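You operate a simulated robot arm through the tools that you are given. There is no shell and no other tool.

The job below is to be done with a simulated robot arm. You get a single attempt, and the scene is never put back.

Task
Swap the jig's damper for the white one marked 5 SEC; drop the lid once.
Fine: old one in the FAULT tray, new one latched; raise by one press of UP, lever back to HOLD. Set down upright: blue damper, what you pick out.
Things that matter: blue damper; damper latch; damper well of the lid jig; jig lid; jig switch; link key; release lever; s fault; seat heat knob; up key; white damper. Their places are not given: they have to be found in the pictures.

It is judged by the outcome, as a careful person would: the job done as asked, and still so three seconds after it is handed in. It fails if anything else is knocked over, pushed out of place, dropped, spilled or broken. Lids that push on must go on centred and level and be pressed home; caps that screw on are set level and turned clockwise until they are tight.

Robot
A 7-joint arm with a fingered hand, fixed in place. Base frame: the origin is at the foot of the arm, x ahead of it, y to its left, z up. Lengths are in m, angles in rad, forces in N, time in s.
Its first joint turns from -2.897 to 2.897 rad. Payload 4 kg.
The tool frame sits at the grasp point between the pads (the TCP): z along the fingers, y along the line on which they close. The tips reach 0.03 m beyond it. The gripper opens to 0.104 m. The gripper's body begins 0.035 m behind the TCP. The gripper is a hand of 4 fingers: y runs from the thumb to the fingers, the wrist lies at [-0.015, -0.113, -0.19] in the tool frame, and closing takes about 1.5 s.
Orientation is that of the tool frame in the base frame, as [roll, pitch, yaw] about the fixed x, y, z axes, in that order (R = Rz(yaw) Ry(pitch) Rx(roll)). With the fingers straight down and the wrist toward the robot, the tool's x, y and z point along [0, 1, 0], [1, 0, 0] and [0, 0, -1] of the base frame.

Tools
- The arm moves only by the tool jog_arm. Its argument "moves" is one flat list of numbers, 6 for each row, row after row: the shift along the tool's x, y, z in m, then the turn, a rotation vector about the tool's x, y, z in rad. In form: [tx, ty, tz, ax, ay, az, tx, ty, tz, ax, ay, az, ...]. A call has 1 to 20 rows; each row shifts and turns the commanded pose from where the row before left it, along the tool's axes as they then stand. "jaw" is the finger opening in m, from 0 to 0.104, set as the call begins (left out, the last holds). A row lasts 0.2 s, in which the tool goes at most 0.05 m and 0.15 rad; a call with a longer step from one row to the next is refused whole, and so is a gripper value outside its range. Where a pose cannot be reached the arm comes as near as it can. A force on the tool above 90 N (or 10 N above the force at the start of the call, whichever is more), or a blocked arm, ends the call early, and 0.2 s more pass. The fingers move at their own pace (about 0.153 m/s each) and stop on an object; they squeeze with about 30 N. The grip force told is the motor's: it shows also when the fingers shut on nothing. Time passes only in rows, and 0.2 s behind the last, so rows that do not move let the fingers close. The reply holds the time, the measured pose of the TCP, the force on the tool along the base axes, the opening and the grip force, in the units named above and with some noise, with the torque about the TCP (base axes, N m) and any sound that the robot's microphone picked up.
- Cameras (640 x 400 px; columns grow to the right, rows downward): "scene" is fixed at [0.2244, -0.5013, 1.5655]; the picture's right is [-0.61, -0.79, 0.00], its down [-0.77, 0.59, -0.24] and it looks along [0.19, -0.14, -0.97] (base axes); focal length 339 px, centre (320, 200). "wrist" rides on the gripper at [0.061, -0.092, -0.13] in the tool frame; the picture's right is [-0.81, 0.28, -0.52], its down [-0.53, -0.71, 0.46] and it looks along [-0.24, 0.64, 0.72] (tool axes); focal length 275 px, centre (320, 200).
- camera(camera): a new picture of that camera. The clock stands still meanwhile.
- finger_targets(index, middle, ring, thumb_bend, thumb_turn): sets how far each is bent, from 0 (flat) to 100 (curled in); at 30 the hand is open as for a grip, at 70 the pads meet at the TCP. One left out holds its place. A second passes; each finger stops where it meets its share of the squeeze, and holds until it gets a number again. A gripper value or a shape takes the hand back. It gives what a move gives, with no picture; readings hold the bend of each and the force on the fingers (four entries, about 0 where the hand has none), thumb and palm. thumb_turn goes from beside the hand (0) to across from the fingers (100), as for a grip.
- grasp_type(shape): the hand has 4 fingers and takes this shape, open, in about a second: jaw (thumb against the fingers, like two jaws); tri (thumb and two fingers); tip (a fingertip pinch); poke (one finger out to press); point (the index stretched); flat (the hand flat); cup (the hand cupped); fist (a fist). The gripper value then closes the fingers along that shape, each until it touches; the sizes above hold for jaw. It gives what a move gives, with no picture.
- locate(camera, pixels): for up to 12 pixels [column, row] of the newest picture of that camera ("zoom" is the newest enlarged one), the place [x, y, z] in the base frame of the surface seen there, good to about 0.002 m. The clock stands still meanwhile.
- close_up(camera, box): a new picture of the part [left, top, right, bottom] of that camera's present view, enlarged. The clock stands still meanwhile.
- close_job(): hands the job in; it is judged then, once.

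Unless the task says otherwise, let go and move clear before handing in.

The tools are called after "Call:" as a command line: name --argument value ..., lists and objects as JSON in quotes. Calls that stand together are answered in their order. jog_arm: Moves the arm, as the interface text tells. Its arguments: {"type":"object","properties":{"moves":{"type":"array"},"jaw":{"type":"number"}},"required":["moves"]} The other tools are called the same way: grasp_type (shape) gives the hand a shape; finger_targets (index, middle, ring, thumb_bend, thumb_turn) moves the fingers one by one; camera (camera) takes a picture; locate (camera, pixels) gives the place of the surface under pixels of a picture; close_up (camera, box) takes an enlarged picture of a part of a camera's view; close_job () hands the job in.

At the start:

```text
t: 0.0
position: [0.3514, -0.3984, 1.1744]
ee_rot: [3.141, 0.001, 1.571]
contact_force: [0.3, -0.3, 0.1]
torque: [-0.02, 0.0, 0.0]
opening: 0.1037
finger_force: 0.2
shape: jaw
bend: [30.0, 30.0, 30.0, 30.0, 98.0]
finger forces: [0.0, 0.0, 0.0, 0.1, 0.1, 0.0]
```

scene: 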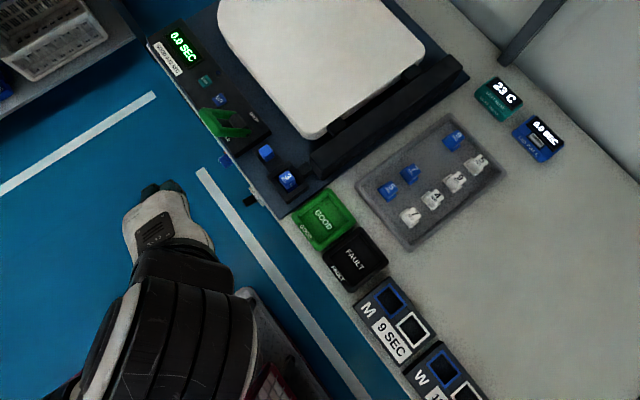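
wrist: 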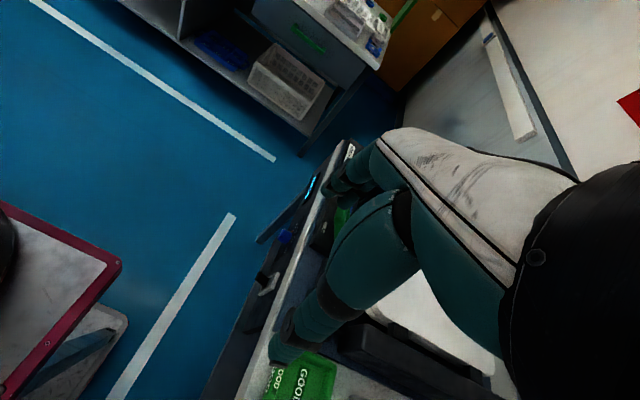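

The scene picture shows the jig with lid (around 320,60), a tray of dampers (around 430,190), GOOD/FAULT trays (325,215 and 355,260). I'll take enlarged pictures to read details first.

Call:
close_up --camera "scene" --box '[140, 20, 340, 220]'

Call:
close_up --camera "scene" --box '[350, 60, 580, 260]'

Call:
close_up --camera "scene" --box '[280, 180, 500, 400]'

```text
2.00 times, centred on (240, 120) of scene
```

zoom: 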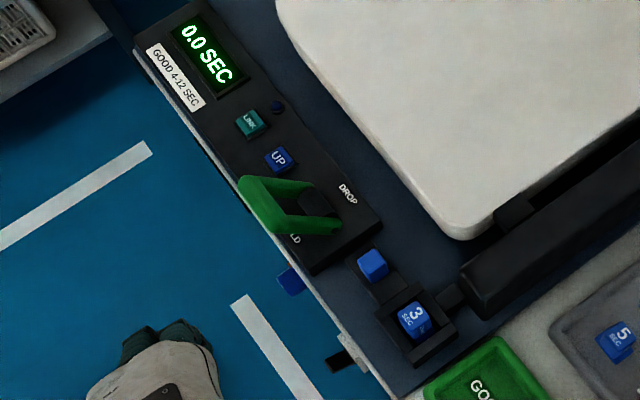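

```text
2.00 times, centred on (465, 160) of scene
```

zoom: 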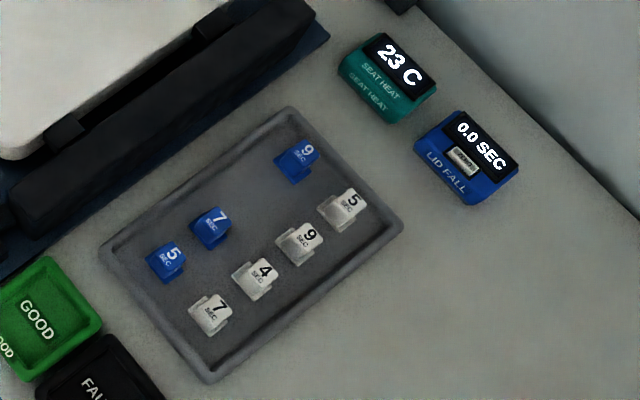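

```text
1.82 times, centred on (390, 290) of scene
```

zoom: 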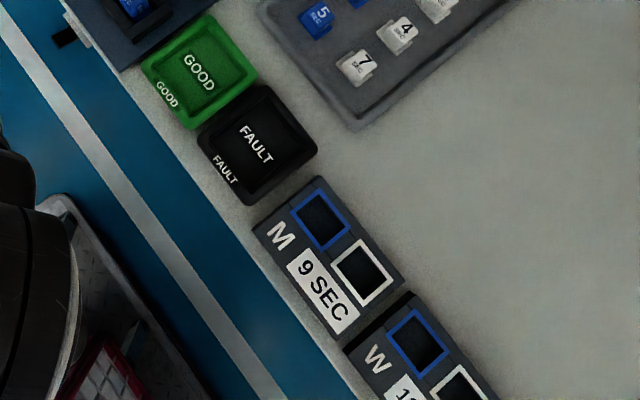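

The zoomed views show the blue 3 SEC damper in the well, a blue block beside it (probably the latch), the green lever with HOLD/DROP, LINK and UP keys, and the white "5 SEC" damper at the tray's right end. I'll get coordinates.

Call:
camera --camera "scene"

Call:
close_up --camera "scene" --box '[230, 120, 330, 220]'

Call:
locate --camera "scene" --pixels '[[287, 180], [266, 153], [228, 120], [221, 100], [205, 81], [476, 162], [454, 139], [356, 262], [324, 217], [410, 215], [320, 130], [225, 160]]'

```text
taken
```

scene: 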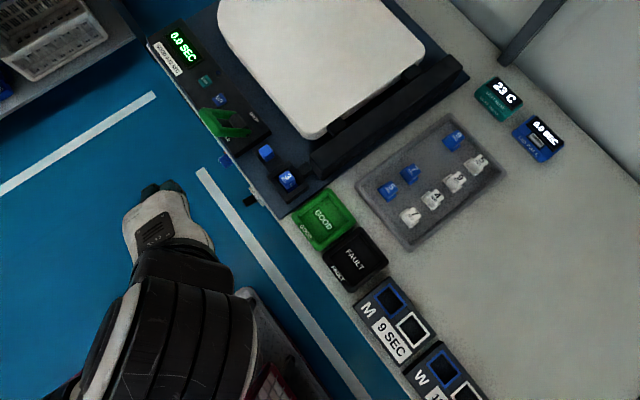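

```text
4.00 times, centred on (280, 170) of scene
```

zoom: 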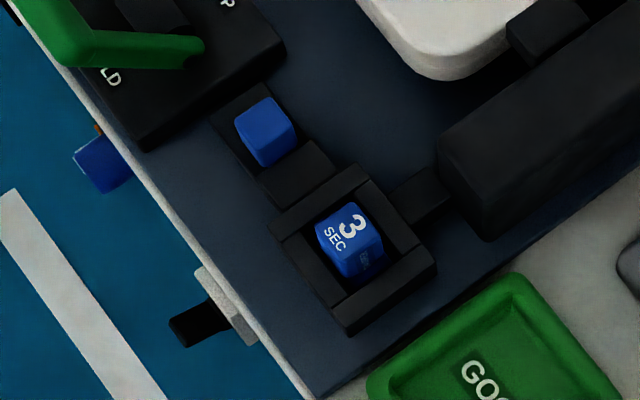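

```text
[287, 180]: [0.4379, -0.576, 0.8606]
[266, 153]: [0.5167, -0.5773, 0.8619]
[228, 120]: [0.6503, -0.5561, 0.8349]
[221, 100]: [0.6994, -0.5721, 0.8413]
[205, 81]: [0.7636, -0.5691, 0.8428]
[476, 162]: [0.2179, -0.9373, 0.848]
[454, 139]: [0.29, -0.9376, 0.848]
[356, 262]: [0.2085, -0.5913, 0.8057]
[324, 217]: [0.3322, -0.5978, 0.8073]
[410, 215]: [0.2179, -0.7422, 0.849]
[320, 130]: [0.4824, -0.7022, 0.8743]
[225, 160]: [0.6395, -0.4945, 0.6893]
```

The dampers sit at z≈0.848 top in the tray, and the well is at (0.438,-0.576). I'll zoom further on the tray's white 5, the jig front and control panel.

Call:
close_up --camera "scene" --box '[435, 120, 505, 190]'

Call:
close_up --camera "scene" --box '[370, 150, 460, 240]'

Call:
close_up --camera "scene" --box '[190, 60, 290, 160]'

Call:
close_up --camera "scene" --box '[200, 140, 270, 210]'

```text
5.71 times, centred on (470, 155) of scene
```

zoom: 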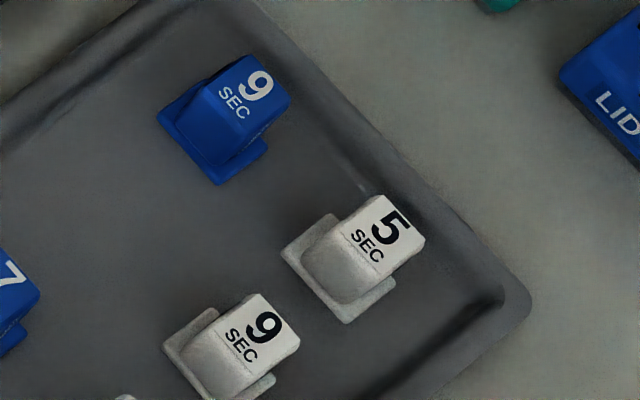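

```text
4.44 times, centred on (415, 195) of scene
```

zoom: 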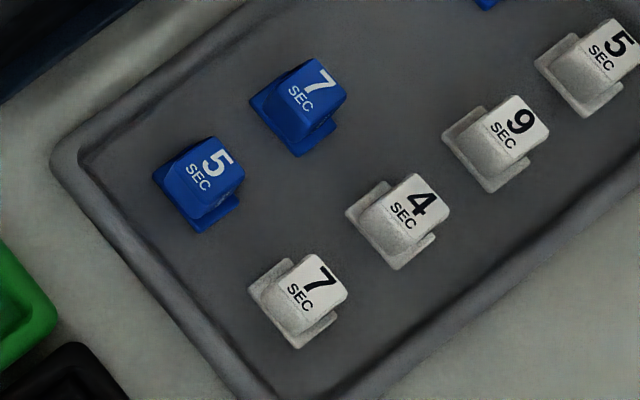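

```text
4.00 times, centred on (240, 110) of scene
```

zoom: 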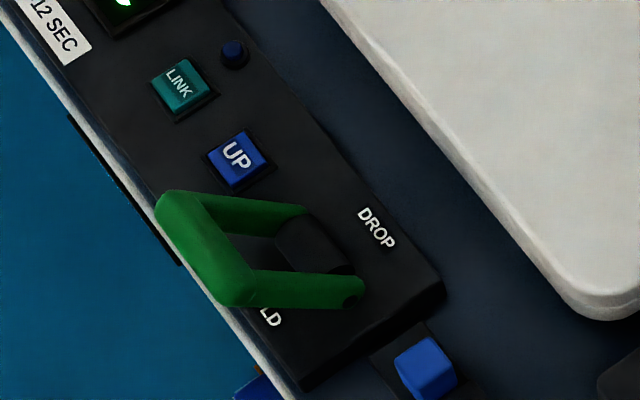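

```text
5.71 times, centred on (235, 175) of scene
```

zoom: 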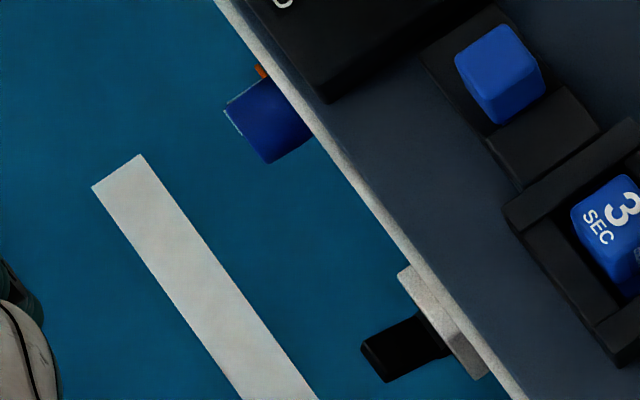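

The white 5 SEC damper is confirmed at zoom (390,230), and a knob and toggle switch stick out on the jig's front face. I'll now measure the lid, hinge, dampers and lever geometry.

Call:
locate --camera "scene" --pixels '[[222, 8], [310, 130], [420, 50], [320, 60], [270, 60], [370, 90], [330, 165], [455, 72], [330, 128], [390, 70]]'

Call:
close_up --camera "scene" --box '[435, 120, 505, 190]'

```text
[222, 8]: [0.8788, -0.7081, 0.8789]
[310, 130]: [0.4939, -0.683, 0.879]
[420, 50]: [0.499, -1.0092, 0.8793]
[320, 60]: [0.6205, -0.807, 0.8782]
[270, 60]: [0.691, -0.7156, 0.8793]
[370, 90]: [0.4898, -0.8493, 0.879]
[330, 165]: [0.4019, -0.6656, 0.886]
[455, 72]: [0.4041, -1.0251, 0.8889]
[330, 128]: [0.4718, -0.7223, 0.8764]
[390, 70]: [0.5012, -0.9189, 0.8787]
```

```text
5.71 times, centred on (470, 155) of scene
```

zoom: 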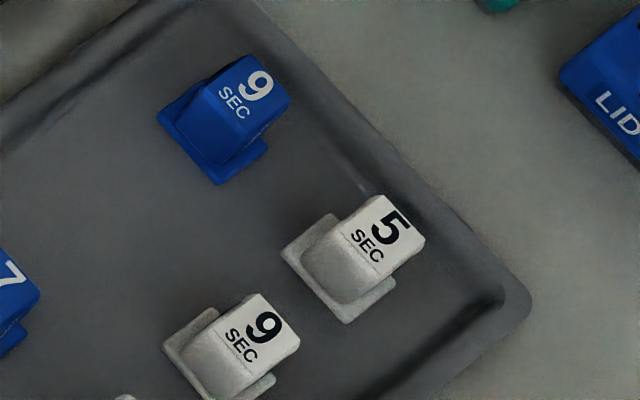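

The lid is flat at z≈0.879, so it's down now; it must be raised by UP before the drop. I'll measure the well, latch and lever finely in zoomed views.

Call:
close_up --camera "scene" --box '[250, 135, 320, 205]'

```text
5.71 times, centred on (285, 170) of scene
```

zoom: 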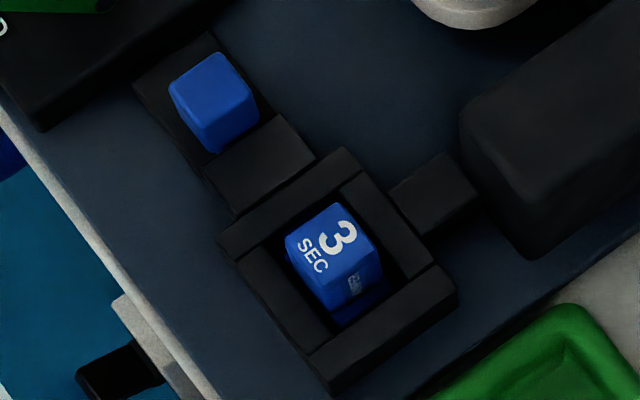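

Call:
locate --camera "zoom" --pixels '[[320, 240], [350, 290], [290, 190], [400, 320], [265, 290], [385, 205], [205, 85], [215, 140], [255, 160], [235, 190], [165, 110], [430, 200]]'

Call:
locate --camera "zoom" --pixels '[[292, 240], [340, 208], [378, 245], [325, 278], [230, 240], [340, 155], [330, 375], [450, 290], [175, 85], [215, 58], [248, 95], [205, 118]]'

```text
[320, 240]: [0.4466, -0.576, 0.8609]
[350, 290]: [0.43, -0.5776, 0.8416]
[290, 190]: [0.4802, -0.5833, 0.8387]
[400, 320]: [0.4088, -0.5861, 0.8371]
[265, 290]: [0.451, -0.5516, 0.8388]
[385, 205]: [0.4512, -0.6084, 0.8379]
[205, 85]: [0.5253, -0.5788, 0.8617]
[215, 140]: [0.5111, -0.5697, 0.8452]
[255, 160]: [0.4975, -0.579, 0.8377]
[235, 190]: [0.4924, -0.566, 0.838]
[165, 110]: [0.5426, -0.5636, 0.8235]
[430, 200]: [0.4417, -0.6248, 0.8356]
```

```text
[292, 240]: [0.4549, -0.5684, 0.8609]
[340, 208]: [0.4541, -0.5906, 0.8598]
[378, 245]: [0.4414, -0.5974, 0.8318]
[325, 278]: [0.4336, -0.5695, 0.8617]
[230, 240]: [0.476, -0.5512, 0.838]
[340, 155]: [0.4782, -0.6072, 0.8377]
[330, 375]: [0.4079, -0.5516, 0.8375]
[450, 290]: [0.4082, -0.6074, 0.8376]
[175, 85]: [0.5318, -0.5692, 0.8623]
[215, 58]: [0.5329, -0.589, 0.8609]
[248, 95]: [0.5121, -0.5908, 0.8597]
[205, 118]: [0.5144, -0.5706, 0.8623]
```

The latch handle is at x≈0.512–0.533, y≈-0.58, and its plate butts into the well frame (probably latched). I'll measure the lever, keys, latch track and trays next.

Call:
close_up --camera "scene" --box '[190, 70, 280, 160]'

```text
4.44 times, centred on (235, 115) of scene
```

zoom: 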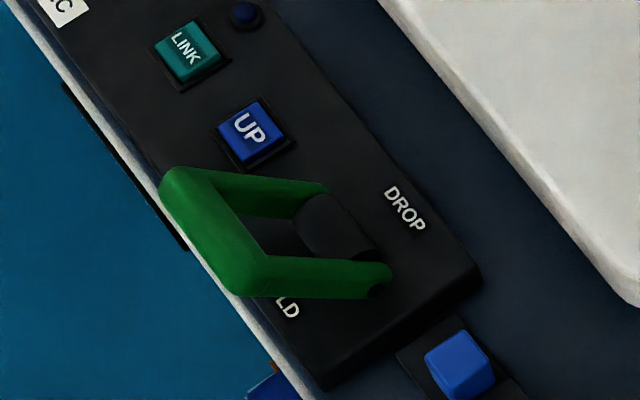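

Call:
locate --camera "zoom" --pixels '[[185, 190], [240, 275], [215, 230], [310, 190], [375, 280], [270, 185], [330, 225], [250, 130], [195, 50], [410, 265], [320, 370], [262, 160]]'

Call:
locate --camera "zoom" --pixels '[[245, 15], [480, 280], [405, 350], [455, 318], [460, 345], [440, 375], [485, 365], [625, 290], [405, 210], [300, 290], [160, 170], [232, 292]]'

```text
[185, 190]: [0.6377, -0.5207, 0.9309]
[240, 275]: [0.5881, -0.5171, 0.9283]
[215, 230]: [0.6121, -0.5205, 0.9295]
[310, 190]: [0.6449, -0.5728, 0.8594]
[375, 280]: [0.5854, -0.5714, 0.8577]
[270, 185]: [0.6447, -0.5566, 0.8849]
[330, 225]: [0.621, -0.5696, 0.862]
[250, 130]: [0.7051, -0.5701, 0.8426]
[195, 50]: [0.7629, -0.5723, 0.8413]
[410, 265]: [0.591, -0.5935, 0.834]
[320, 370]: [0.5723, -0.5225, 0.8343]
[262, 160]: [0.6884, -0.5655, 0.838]
```

```text
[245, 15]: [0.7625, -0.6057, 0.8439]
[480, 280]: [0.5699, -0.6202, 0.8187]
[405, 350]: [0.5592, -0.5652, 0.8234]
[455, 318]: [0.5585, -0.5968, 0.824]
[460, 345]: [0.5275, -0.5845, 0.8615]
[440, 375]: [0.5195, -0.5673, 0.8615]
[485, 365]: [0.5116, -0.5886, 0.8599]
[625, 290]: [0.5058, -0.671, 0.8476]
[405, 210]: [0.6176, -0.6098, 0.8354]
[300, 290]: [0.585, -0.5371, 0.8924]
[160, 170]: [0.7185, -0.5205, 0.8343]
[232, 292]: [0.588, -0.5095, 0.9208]
```

The lever bar is at y≈-0.52, z≈0.93 with the pivot near y≈-0.575, z≈0.85; UP is at (0.705,-0.570,0.843). I'll turn the hand so the wrist is toward +y (yaw 0), staying high, to look with the wrist camera.

Call:
jog_arm --moves '[0, 0, 0, 0, 0, 0.1428, 0, 0, 0, 0, 0, 0.1428, 0, 0, 0, 0, 0, 0.1428, 0, 0, 0, 0, 0, 0.1428, 0, 0, 0, 0, 0, 0.1428, 0, 0, 0, 0, 0, 0.1428, 0, 0, 0, 0, 0, 0.1428, 0, 0, 0, 0, 0, 0.1428, 0, 0, 0, 0, 0, 0.1428, 0, 0, 0, 0, 0, 0.1428, 0, 0, 0, 0, 0, 0.1428, 0, 0, 0, 0, 0, 0]'

Call:
camera --camera "wrist"

Call:
camera --camera "scene"

```text
t: 2.6
position: [0.352, -0.4004, 1.1739]
ee_rot: [3.14, 0.0, -0.002]
contact_force: [0.2, 0.1, -0.1]
torque: [-0.01, -0.04, 0.0]
opening: 0.1037
finger_force: 0.2
shape: jaw
bend: [30.0, 30.0, 30.0, 30.0, 98.0]
finger forces: [0.0, 0.1, 0.0, 0.0, 0.1, 0.1]
```

```text
taken
```

wrist: 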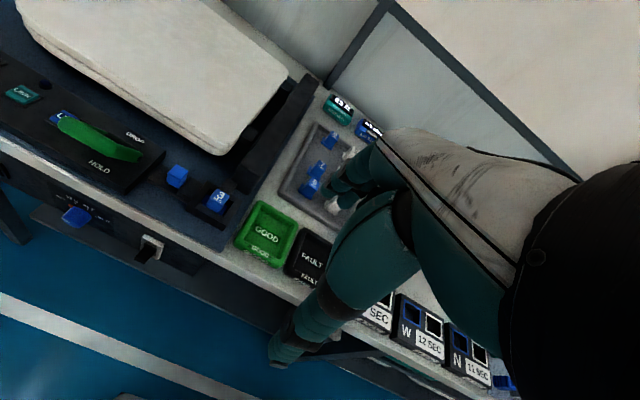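

```text
taken
```

scene: 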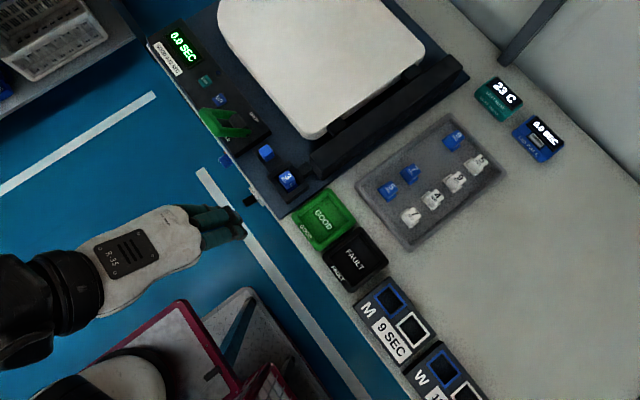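

The wrist view now shows the jig panel (lever at 95,140, latch at 177,175, well at 218,200) and the front switch at (150,247). I'll zoom in on those.

Call:
close_up --camera "wrist" --box '[150, 130, 270, 250]'

Call:
close_up --camera "wrist" --box '[0, 70, 180, 280]'

```text
3.33 times, centred on (210, 190) of wrist
```

zoom: 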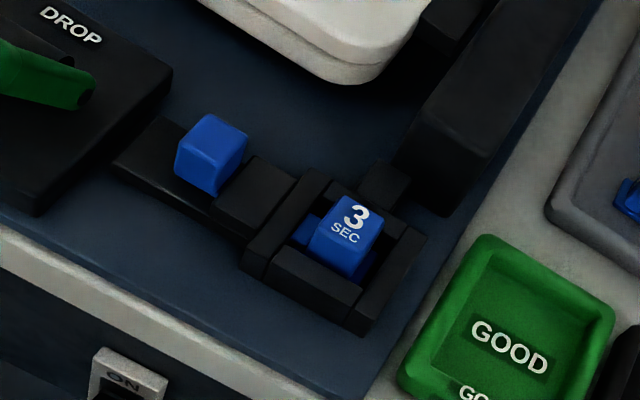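

```text
1.90 times, centred on (90, 175) of wrist
```

zoom: 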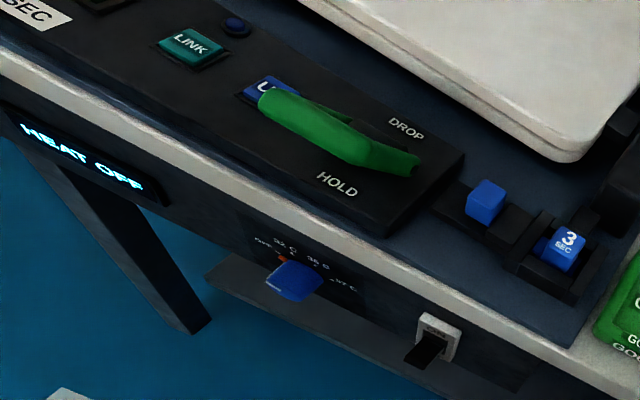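

Switch reads ON and the heat knob is at OFF, so both must stay untouched. I'll bring the wrist camera nearer to the well to see how the latch holds the damper.

Call:
jog_arm --moves '[0, 0.0213, 0.0337, 0, 0, 0, 0, 0.0213, 0.0337, 0, 0, 0, 0, 0.0213, 0.0337, 0, 0, 0, 0, 0.0213, 0.0337, 0, 0, 0, 0, 0.0213, 0.0337, 0, 0, 0, 0, 0.0213, 0.0337, 0, 0, 0, 0, 0, 0, 0, 0, 0]'

Call:
camera --camera "wrist"

Call:
close_up --camera "wrist" --box '[120, 120, 280, 280]'

```text
t: 4.2
position: [0.3501, -0.5277, 0.9702]
ee_rot: [-3.14, 0.0, -0.001]
contact_force: [-0.3, 0.1, 0.4]
torque: [0.03, 0.01, -0.01]
opening: 0.1039
finger_force: 0.1
shape: jaw
bend: [30.0, 30.0, 30.0, 30.0, 98.0]
finger forces: [0.1, 0.1, 0.0, 0.1, 0.0, 0.0]
```

```text
taken
```

wrist: 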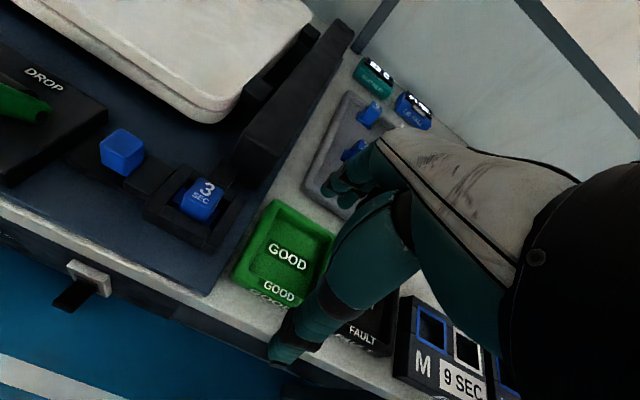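

```text
2.50 times, centred on (200, 200) of wrist
```

zoom: 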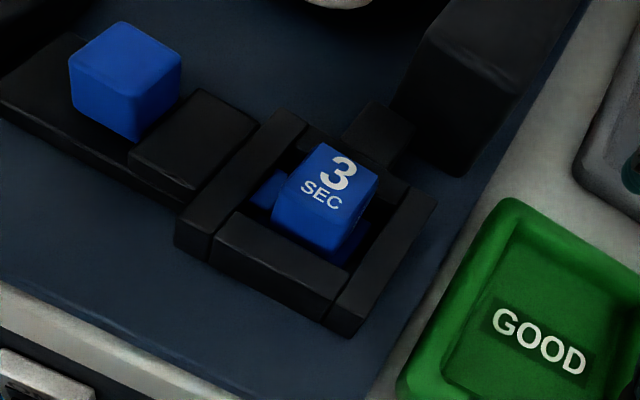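

Now the wrist zoom shows the damper's +x flange at (268,188) inside the well, with the block at (195,140) butting the frame. I'll measure heights here.

Call:
locate --camera "zoom" --pixels '[[268, 188], [258, 193], [285, 172], [350, 250], [325, 145], [290, 200], [375, 185], [345, 265], [195, 125], [145, 150], [100, 130], [30, 90]]'

Call:
close_up --camera "wrist" --box '[160, 160, 230, 230]'

```text
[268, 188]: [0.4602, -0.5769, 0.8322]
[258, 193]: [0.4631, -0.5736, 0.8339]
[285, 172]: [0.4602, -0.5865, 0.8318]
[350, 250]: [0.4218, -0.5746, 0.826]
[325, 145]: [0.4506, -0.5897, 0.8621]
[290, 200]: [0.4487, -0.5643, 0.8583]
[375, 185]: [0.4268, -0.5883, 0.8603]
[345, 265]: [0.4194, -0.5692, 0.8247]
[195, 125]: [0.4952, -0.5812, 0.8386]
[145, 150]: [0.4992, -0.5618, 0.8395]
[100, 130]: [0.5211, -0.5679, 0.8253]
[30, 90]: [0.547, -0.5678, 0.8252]
```

```text
5.71 times, centred on (195, 195) of wrist
```

zoom: 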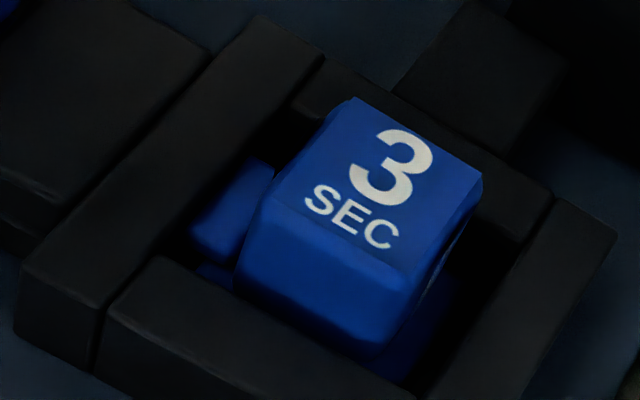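

The piece at zoom (235,215) is the latch tongue (z≈0.832) lying over the damper's flange (z≈0.825), so it's latched now and must slide +x. I'll try the hand shapes up here to see where fingertips lie.

Call:
grasp_type --shape "poke"

Call:
camera --camera "wrist"

Call:
camera --camera "scene"

```text
t: 5.1
position: [0.3523, -0.528, 0.9714]
ee_rot: [-3.141, -0.001, 0.0]
contact_force: [0.4, -0.2, 0.3]
torque: [0.02, -0.03, 0.01]
opening: 0.0001
finger_force: 0.0
shape: poke
bend: [70.0, 70.0, 99.0, 100.0, 100.0]
finger forces: [0.1, 0.0, 0.0, 0.0, 0.1, 0.0]
```

```text
taken
```

wrist: 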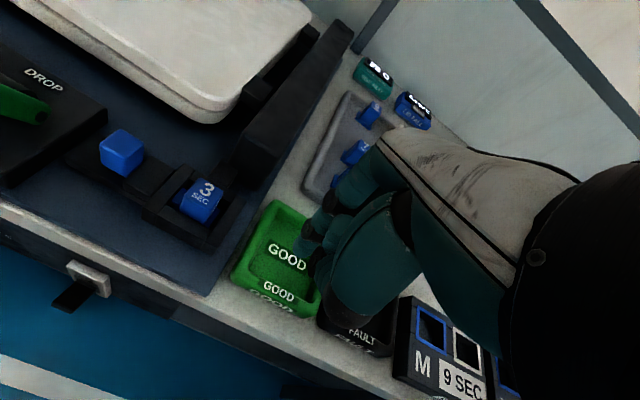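

```text
taken
```

scene: 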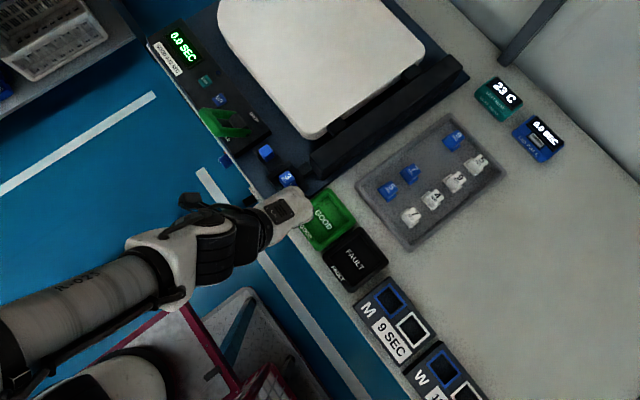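

In poke shape the index and middle are bent at 70 and the thumb is tucked; fingertips appear near (310,255) in the wrist picture. I'll zoom and locate them.

Call:
close_up --camera "wrist" --box '[270, 160, 430, 340]'

```text
2.22 times, centred on (350, 250) of wrist
```

zoom: 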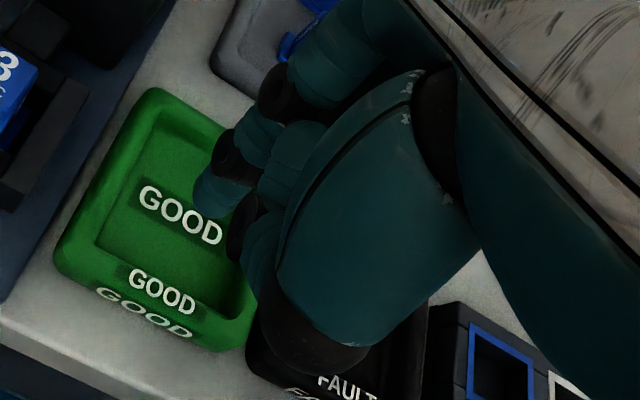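

Call:
locate --camera "zoom" --pixels '[[210, 195], [200, 205], [225, 165], [255, 140], [285, 105], [290, 165], [245, 215], [260, 250], [330, 60], [300, 360], [210, 215], [280, 190]]'

```text
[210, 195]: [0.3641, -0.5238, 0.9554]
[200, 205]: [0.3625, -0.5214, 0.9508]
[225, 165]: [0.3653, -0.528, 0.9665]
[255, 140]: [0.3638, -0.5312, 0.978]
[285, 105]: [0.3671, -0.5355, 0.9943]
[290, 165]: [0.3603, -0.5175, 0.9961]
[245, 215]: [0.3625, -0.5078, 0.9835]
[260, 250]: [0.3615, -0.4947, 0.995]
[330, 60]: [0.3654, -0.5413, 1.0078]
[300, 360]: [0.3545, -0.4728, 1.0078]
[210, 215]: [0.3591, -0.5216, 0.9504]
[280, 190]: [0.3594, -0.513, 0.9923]
```

The index tip lies near the TCP line about 0.025–0.03 m below it. I'll curl the middle finger too so only one finger is out, and look again.

Call:
finger_targets --index 70 --middle 100 --ring 100

Call:
close_up --camera "wrist" --box '[270, 160, 430, 340]'

```text
t: 6.1
position: [0.3497, -0.5274, 0.9712]
ee_rot: [3.141, 0.0, 0.0]
contact_force: [-0.3, -0.1, 1.0]
torque: [-0.01, 0.02, 0.02]
opening: 0.0315
finger_force: 0.0
shape: fingers
bend: [70.0, 100.0, 100.0, 100.0, 100.0]
finger forces: [0.1, 0.0, 0.0, 0.0, 0.1, 0.1]
```

```text
2.22 times, centred on (350, 250) of wrist
```

zoom: 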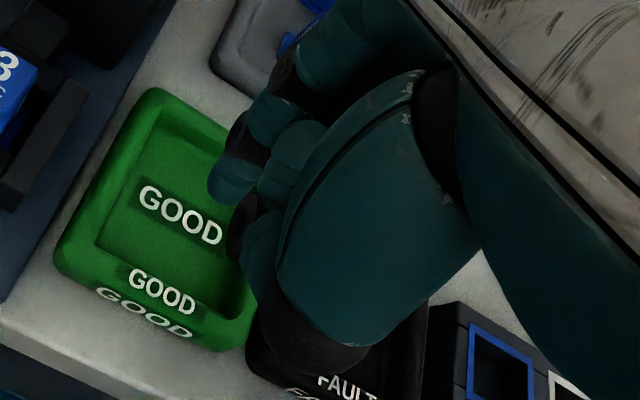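

The extended finger now shows its tip at zoom (232,190), shifted relative to before. I'll locate it to know the offset from the TCP.

Call:
locate --camera "zoom" --pixels '[[225, 180], [218, 190], [235, 200], [250, 180], [270, 125], [245, 140], [300, 145], [310, 60], [265, 105], [245, 215], [258, 240], [225, 203]]'

```text
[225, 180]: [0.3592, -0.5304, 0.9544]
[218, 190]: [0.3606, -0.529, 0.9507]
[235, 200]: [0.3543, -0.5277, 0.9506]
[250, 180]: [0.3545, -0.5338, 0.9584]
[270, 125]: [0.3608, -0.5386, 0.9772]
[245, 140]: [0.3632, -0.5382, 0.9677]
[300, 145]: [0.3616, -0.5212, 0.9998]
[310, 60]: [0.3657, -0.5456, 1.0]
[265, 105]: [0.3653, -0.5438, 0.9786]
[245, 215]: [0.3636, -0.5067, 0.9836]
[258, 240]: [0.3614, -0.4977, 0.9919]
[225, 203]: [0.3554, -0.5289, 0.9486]
```

The single extended index's tip is at about (TCP.x+0.004, TCP.y, TCP.z-0.027). Now I'll check the "tip" pinch shape for handling the dampers.

Call:
grasp_type --shape "tip"

Call:
camera --camera "wrist"

Call:
close_up --camera "wrist" --box '[240, 140, 440, 390]'

```text
t: 7.0
position: [0.3504, -0.5274, 0.9714]
ee_rot: [-3.141, -0.001, 0.0]
contact_force: [-0.4, 0.0, 0.2]
torque: [-0.03, -0.01, 0.01]
opening: 0.1039
finger_force: 0.1
shape: tip
bend: [30.0, 98.0, 99.0, 30.0, 98.0]
finger forces: [0.0, 0.0, 0.1, 0.1, 0.1, 0.1]
```

```text
taken
```

wrist: 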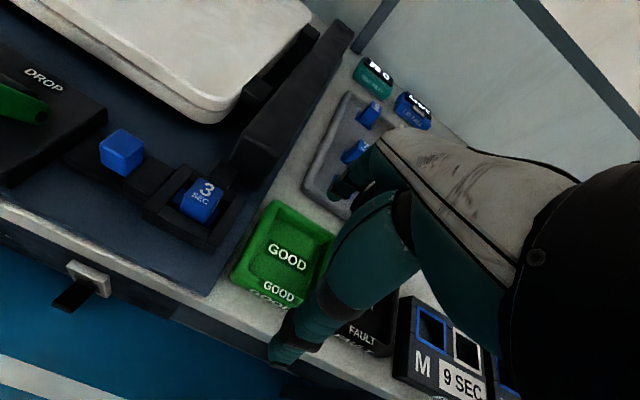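

```text
1.60 times, centred on (340, 265) of wrist
```

zoom: 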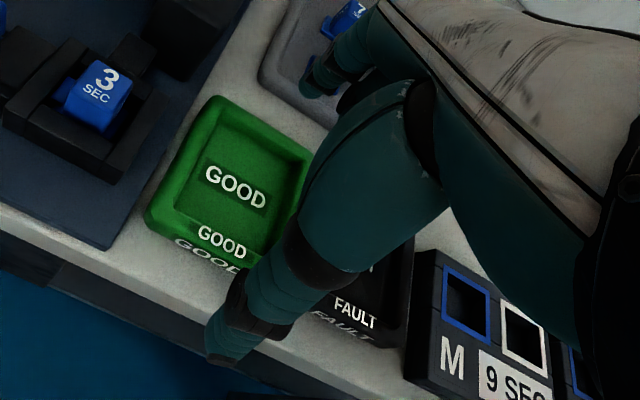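

Tip shape opposes only the index and thumb, which suits the small dampers. I'll close it partly to 0.04 to see where the tips go.

Call:
jog_arm --moves '[0, 0, 0, 0, 0, 0, 0, 0, 0, 0, 0, 0, 0, 0, 0, 0, 0, 0, 0, 0, 0, 0, 0, 0, 0, 0, 0, 0, 0, 0]' --jaw 0.04

Call:
close_up --camera "wrist" --box '[240, 140, 400, 340]'

```text
t: 8.2
position: [0.3513, -0.5276, 0.9724]
ee_rot: [3.141, 0.0, -0.001]
contact_force: [-0.2, 0.4, -0.6]
torque: [-0.05, -0.02, 0.03]
opening: 0.0409
finger_force: 0.0
shape: tip
bend: [73.0, 98.0, 99.0, 73.0, 100.0]
finger forces: [0.0, 0.0, 0.1, 0.0, 0.0, 0.0]
```

```text
2.00 times, centred on (320, 240) of wrist
```

zoom: 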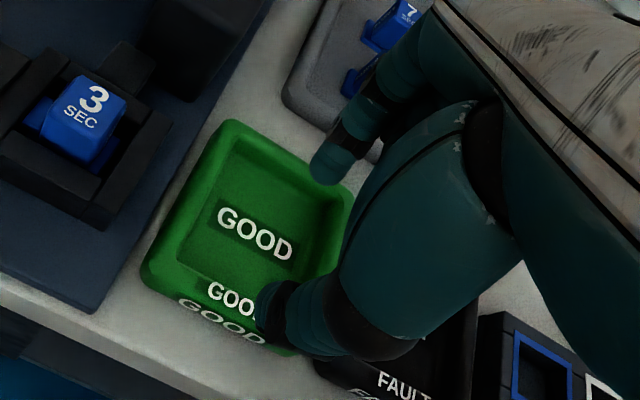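

Call:
locate --camera "zoom" --pixels '[[325, 180], [335, 160], [350, 150], [320, 165], [365, 105], [335, 182], [262, 300], [275, 330], [258, 310], [290, 290], [300, 330], [375, 70]]'

```text
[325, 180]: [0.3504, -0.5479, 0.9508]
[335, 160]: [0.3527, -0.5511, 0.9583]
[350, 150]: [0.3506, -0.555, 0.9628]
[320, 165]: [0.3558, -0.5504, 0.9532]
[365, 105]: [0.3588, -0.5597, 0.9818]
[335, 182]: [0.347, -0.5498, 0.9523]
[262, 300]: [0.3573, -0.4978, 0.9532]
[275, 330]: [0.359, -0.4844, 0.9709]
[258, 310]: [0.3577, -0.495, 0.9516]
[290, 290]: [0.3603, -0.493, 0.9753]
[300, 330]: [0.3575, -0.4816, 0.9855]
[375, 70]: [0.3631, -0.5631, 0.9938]
```

With opening 0.04 the tips sit symmetric about the TCP, ~0.027 m below it. For the latch I'll turn to yaw π/2 (closing along x), go above the handle at (0.5225,-0.580), and check with pictures.

Call:
jog_arm --moves '[0, 0, -0.04, 0, 0, 0, 0, 0, -0.04, 0, 0, 0, 0, 0, 0, 0, 0, -0.1428, 0, 0, 0, 0, 0, -0.1428, 0, 0, 0, 0, 0, -0.1428, 0, 0, 0, 0, 0, -0.1428, 0, 0, 0, 0, 0, -0.1428, 0, 0, 0, 0, 0, -0.1428, 0, 0, 0, 0, 0, -0.1428, 0, 0, 0, 0, 0, -0.1428, 0, 0, 0, 0, 0, -0.1428, 0, 0, 0, 0, 0, -0.1428, 0, 0, 0, 0, 0, -0.1428, -0.013, 0.0428, 0, 0, 0, 0, -0.013, 0.0428, 0, 0, 0, 0, -0.013, 0.0428, 0, 0, 0, 0, -0.013, 0.0428, 0, 0, 0, 0, 0, 0, 0, 0, 0, 0]'

Call:
camera --camera "wrist"

Call:
camera --camera "scene"

```text
t: 12.0
position: [0.5226, -0.5788, 1.0523]
ee_rot: [-3.141, 0.001, 1.569]
contact_force: [-0.6, 0.1, 0.6]
torque: [-0.03, 0.01, 0.01]
opening: 0.0407
finger_force: 0.0
shape: tip
bend: [73.0, 98.0, 99.0, 73.0, 100.0]
finger forces: [0.0, 0.0, 0.1, 0.1, 0.0, 0.0]
```

```text
taken
```

wrist: 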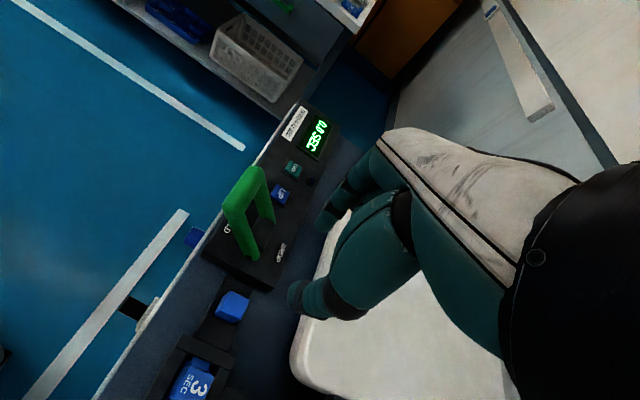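

```text
taken
```

scene: 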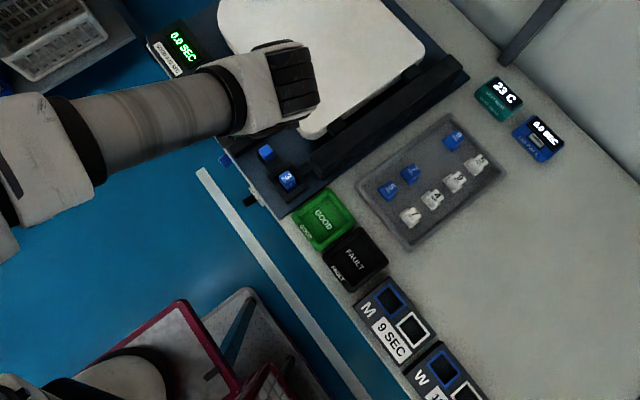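

The hand is above the latch handle (232,307 in the wrist view), closing along x. I'll descend to z≈0.93 and look again before going lower.

Call:
jog_arm --moves '[-0.0012, 0, 0.04, 0, 0, 0, 0, 0, 0.04, 0, 0, 0, 0, 0, 0.04, 0, 0, 0, 0, 0, 0, 0, 0, 0]'

Call:
camera --camera "wrist"

Call:
close_up --camera "wrist" --box '[200, 180, 400, 400]'

```text
t: 13.0
position: [0.5235, -0.5806, 0.9299]
ee_rot: [-3.142, 0.0, 1.57]
contact_force: [1.0, -0.5, 0.0]
torque: [-0.02, -0.01, -0.03]
opening: 0.0405
finger_force: 0.0
shape: tip
bend: [73.0, 98.0, 99.0, 73.0, 100.0]
finger forces: [0.1, 0.1, 0.0, 0.0, 0.1, 0.0]
```

```text
taken
```

wrist: 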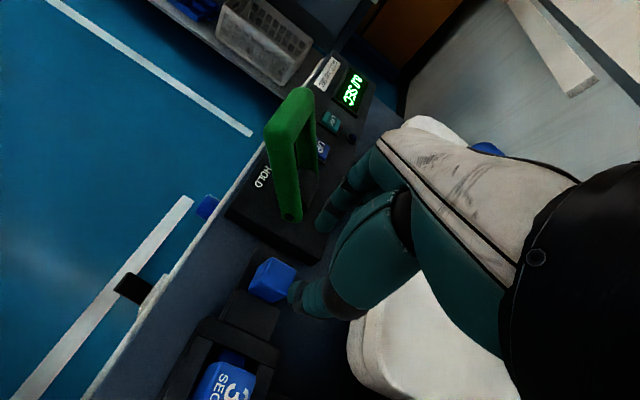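

```text
1.82 times, centred on (300, 290) of wrist
```

zoom: 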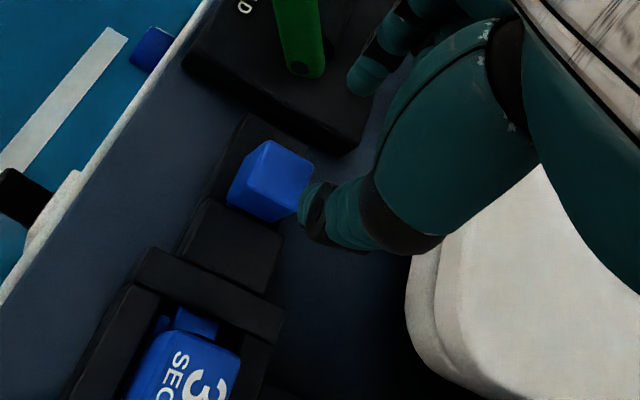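

The thumb tip (zoom 320,215) and index tip (365,80) straddle the handle at (270,180) seen from the side. I'll check their coordinates against the handle.

Call:
locate --camera "zoom" --pixels '[[306, 205], [312, 225], [305, 195], [355, 75], [365, 92], [385, 60], [265, 150], [235, 195], [290, 170], [270, 205], [215, 240], [405, 250]]'

```text
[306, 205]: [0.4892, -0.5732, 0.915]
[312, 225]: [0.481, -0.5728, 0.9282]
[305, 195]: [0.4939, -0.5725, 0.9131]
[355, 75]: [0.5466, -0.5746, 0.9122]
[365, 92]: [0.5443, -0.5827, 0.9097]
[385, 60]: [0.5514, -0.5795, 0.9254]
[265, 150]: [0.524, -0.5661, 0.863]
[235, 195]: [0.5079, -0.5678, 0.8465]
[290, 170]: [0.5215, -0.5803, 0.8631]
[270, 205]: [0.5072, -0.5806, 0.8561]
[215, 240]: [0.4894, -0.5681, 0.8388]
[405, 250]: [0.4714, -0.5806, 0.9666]
```

Handle spans x≈0.508–0.533 and the fingers are centred on it with ~8 mm margin. I'll descend 0.058 to z≈0.872 with the fingers open at 0.04.

Call:
jog_arm --moves '[0, -0.001, 0.02, 0, 0, 0, 0, 0, 0.02, 0, 0, 0, 0, 0, 0.018, 0, 0, 0, 0, 0, 0, 0, 0, 0]'

Call:
close_up --camera "wrist" --box '[200, 180, 400, 400]'

```text
t: 14.0
position: [0.5213, -0.5805, 0.8731]
ee_rot: [-3.14, -0.001, 1.572]
contact_force: [0.0, 0.9, -0.2]
torque: [-0.02, 0.0, -0.02]
opening: 0.0407
finger_force: 0.0
shape: tip
bend: [73.0, 98.0, 99.0, 73.0, 100.0]
finger forces: [0.1, 0.0, 0.1, 0.0, 0.0, 0.1]
```

```text
1.82 times, centred on (300, 290) of wrist
```

zoom: 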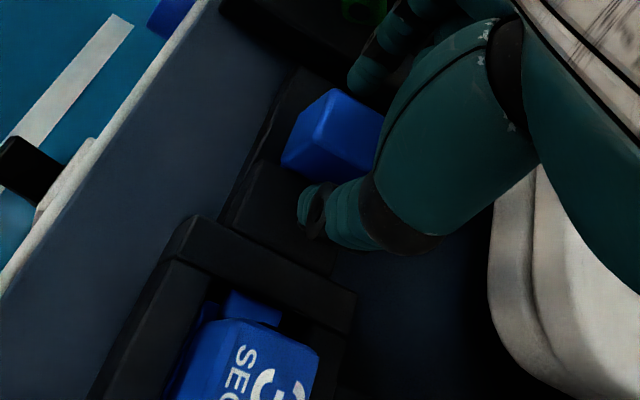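

The fingers straddle the handle with no contact. I'll close on it.

Call:
jog_arm --moves '[0, 0, 0, 0, 0, 0, 0, 0, 0, 0, 0, 0, 0, 0, 0, 0, 0, 0, 0, 0, 0, 0, 0, 0, 0, 0, 0, 0, 0, 0]' --jaw 0.015

Call:
close_up --camera "wrist" --box '[200, 180, 400, 400]'

```text
t: 15.2
position: [0.5214, -0.581, 0.8738]
ee_rot: [3.141, 0.002, 1.571]
contact_force: [-2.4, 0.0, 0.8]
torque: [-0.01, 0.07, 0.01]
opening: 0.0159
finger_force: 0.2
shape: tip
bend: [72.0, 98.0, 99.0, 72.0, 100.0]
finger forces: [1.1, 0.1, 0.0, 0.0, 2.8, 0.0]
```

```text
1.82 times, centred on (300, 290) of wrist
```

zoom: 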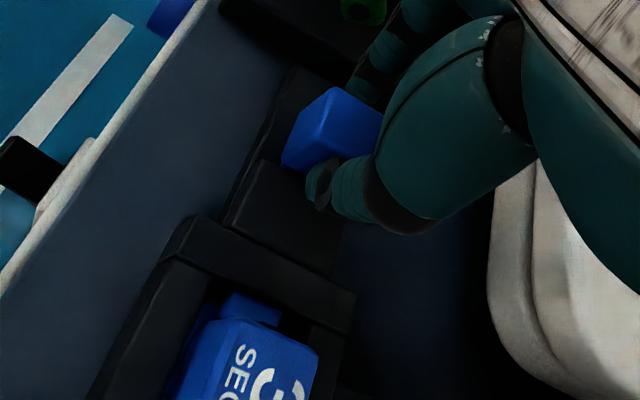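

The fingers now touch the handle on both sides (forces 1.1 and 2.8 N). I'll slide it gently in +x by 0.008 and read the forces.

Call:
jog_arm --moves '[0, 0.003, 0, 0, 0, 0, 0, 0.003, 0, 0, 0, 0, 0, 0.003, 0, 0, 0, 0, 0, 0, 0, 0, 0, 0]'

Call:
close_up --camera "wrist" --box '[200, 180, 400, 400]'

```text
t: 16.2
position: [0.5312, -0.5807, 0.8726]
ee_rot: [3.141, -0.001, 1.571]
contact_force: [-1.2, -0.2, 0.8]
torque: [0.03, 0.05, 0.0]
opening: 0.0156
finger_force: 0.1
shape: tip
bend: [72.0, 98.0, 99.0, 72.0, 100.0]
finger forces: [1.3, 0.0, 0.0, 0.1, 2.5, 0.0]
```

```text
1.82 times, centred on (300, 290) of wrist
```

zoom: 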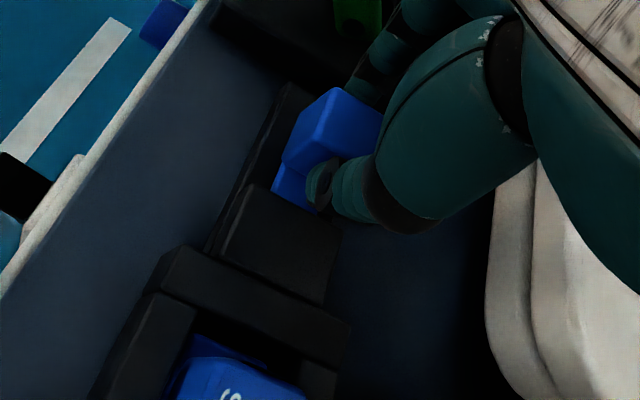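

The handle slid +x by ~9 mm with little force and the blue bolt shows behind it (zoom 290,190). I'll continue until the stop.

Call:
jog_arm --moves '[0, 0.003, 0, 0, 0, 0, 0, 0.003, 0, 0, 0, 0, 0, 0.002, 0, 0, 0, 0, 0, 0, 0, 0, 0, 0]'

Call:
close_up --camera "wrist" --box '[200, 180, 400, 400]'

Call:
close_up --camera "scene" --box '[250, 135, 320, 205]'

```text
t: 17.2
position: [0.5384, -0.5801, 0.8735]
ee_rot: [-3.14, 0.001, 1.57]
contact_force: [-1.8, 1.3, 1.5]
torque: [0.03, -0.02, -0.01]
opening: 0.0154
finger_force: 0.1
shape: tip
bend: [55.0, 98.0, 99.0, 72.0, 100.0]
finger forces: [1.8, 0.0, 0.0, 0.0, 2.6, 0.0]
```

```text
1.82 times, centred on (300, 290) of wrist
```

zoom: 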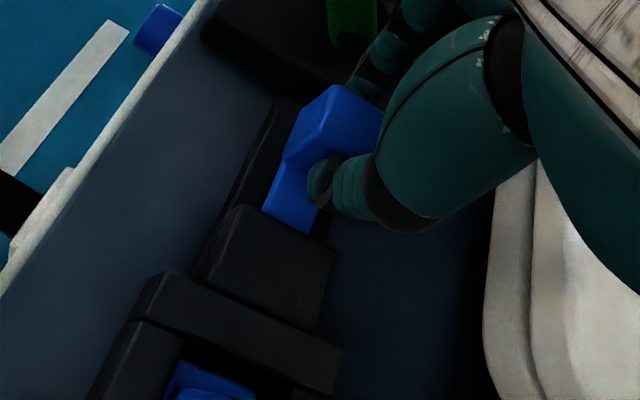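

```text
5.71 times, centred on (285, 170) of scene
```

zoom: 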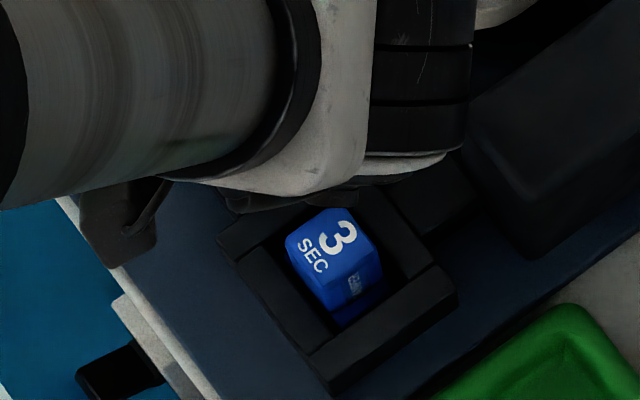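

About 17 mm of travel so far with low force. I'll try 4 mm more to find the stop.

Call:
jog_arm --moves '[0, 0.002, 0, 0, 0, 0, 0, 0.002, 0, 0, 0, 0, 0, 0, 0, 0, 0, 0]'

Call:
close_up --camera "wrist" --box '[200, 180, 400, 400]'

```text
t: 18.0
position: [0.5416, -0.5795, 0.8733]
ee_rot: [-3.141, 0.0, 1.571]
contact_force: [-4.7, 0.0, 2.5]
torque: [0.03, 0.13, -0.03]
opening: 0.016
finger_force: 0.0
shape: tip
bend: [72.0, 98.0, 99.0, 71.0, 100.0]
finger forces: [0.1, 0.0, 0.0, 0.0, 4.9, 0.0]
```

```text
1.82 times, centred on (300, 290) of wrist
```

zoom: 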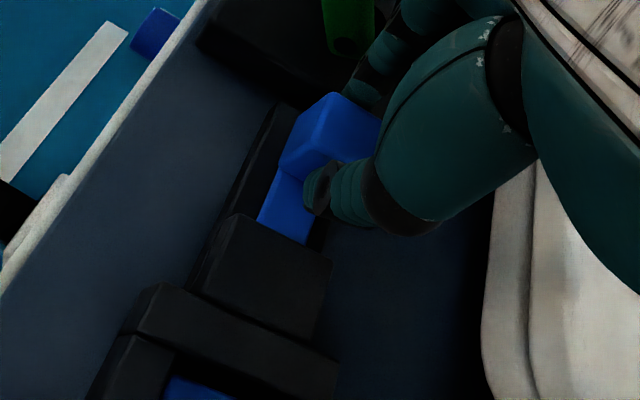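

The thumb force rose to 4.9 N, so it's likely close to the stop. I'll nudge 2 mm more, then open and lift to check.

Call:
jog_arm --moves '[0, 0.002, 0, 0, 0, 0, 0, 0, 0, 0, 0, 0]'

```text
t: 18.6
position: [0.5438, -0.5806, 0.8739]
ee_rot: [3.141, 0.0, 1.572]
contact_force: [-6.7, 1.4, 2.6]
torque: [0.03, 0.17, 0.01]
opening: 0.0163
finger_force: 0.1
shape: tip
bend: [72.0, 98.0, 99.0, 71.0, 100.0]
finger forces: [0.0, 0.1, 0.1, 0.1, 6.2, 0.0]
```

Force climbs with no travel, so the latch is at its open stop. I'll open the fingers to 0.03, lift, and look.

Call:
jog_arm --moves '[0, -0.002, 0, 0, 0, 0, 0, 0, 0, 0, 0, 0, 0, 0, 0, 0, 0, 0, 0, 0, -0.02, 0, 0, 0, 0, 0, -0.04, 0, 0, 0, 0, 0, -0.04, 0, 0, 0, 0, 0, -0.04, 0, 0, 0, 0, 0, 0, 0, 0, 0]' --jaw 0.032

Call:
camera --camera "wrist"

```text
t: 20.4
position: [0.5435, -0.5802, 1.0147]
ee_rot: [3.141, 0.0, 1.57]
contact_force: [0.2, 0.5, -0.3]
torque: [0.02, 0.0, -0.04]
opening: 0.032
finger_force: 0.0
shape: tip
bend: [73.0, 98.0, 99.0, 74.0, 100.0]
finger forces: [0.1, 0.1, 0.0, 0.1, 0.0, 0.0]
```

```text
taken
```

wrist: 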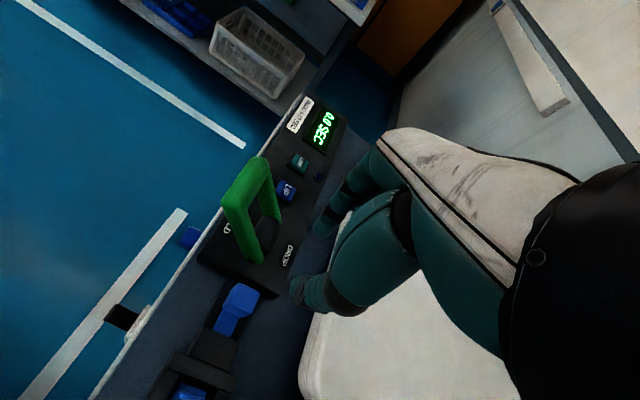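

The wrist view shows the latch handle moved to the open end (238,300). I'll turn to yaw 0 over a viewing spot west of the well and check both the latch and well.

Call:
jog_arm --moves '[0, 0, -0.03, 0, 0, 0.14, 0, -0.04, 0, 0, 0, 0.143, 0, -0.04, 0, 0, 0, 0.143, 0, -0.03, 0, 0, 0, 0.143, 0, 0, 0, 0, 0, 0.143, 0, 0, 0, 0, 0, 0.143, 0, 0, 0, 0, 0, 0.143, 0, 0, 0, 0, 0, 0.143, 0, 0, 0, 0, 0, 0.143, 0, 0, 0, 0, 0, 0.143, 0, 0, 0, 0, 0, 0.143, 0, 0, 0, 0, 0, 0]' --jaw 0.04

Call:
camera --camera "wrist"

Call:
camera --camera "scene"

```text
t: 23.0
position: [0.4371, -0.5516, 1.0441]
ee_rot: [3.14, 0.0, 0.0]
contact_force: [0.5, 0.7, 0.0]
torque: [-0.01, 0.0, -0.01]
opening: 0.0397
finger_force: 0.1
shape: tip
bend: [73.0, 98.0, 99.0, 73.0, 100.0]
finger forces: [0.0, 0.1, 0.1, 0.0, 0.0, 0.0]
```

```text
taken
```

wrist: 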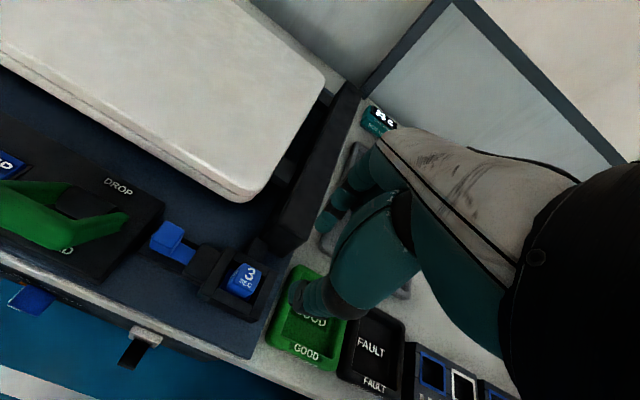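

```text
taken
```

scene: 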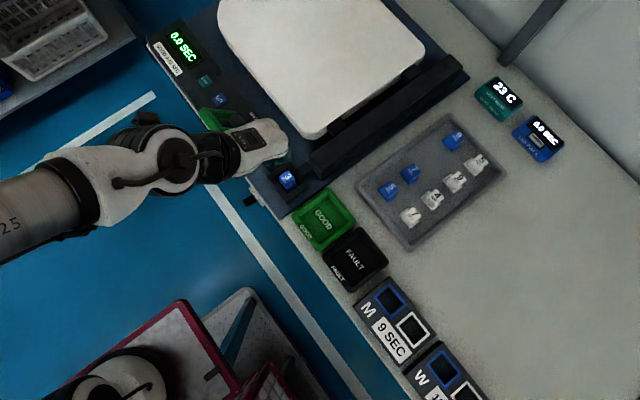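

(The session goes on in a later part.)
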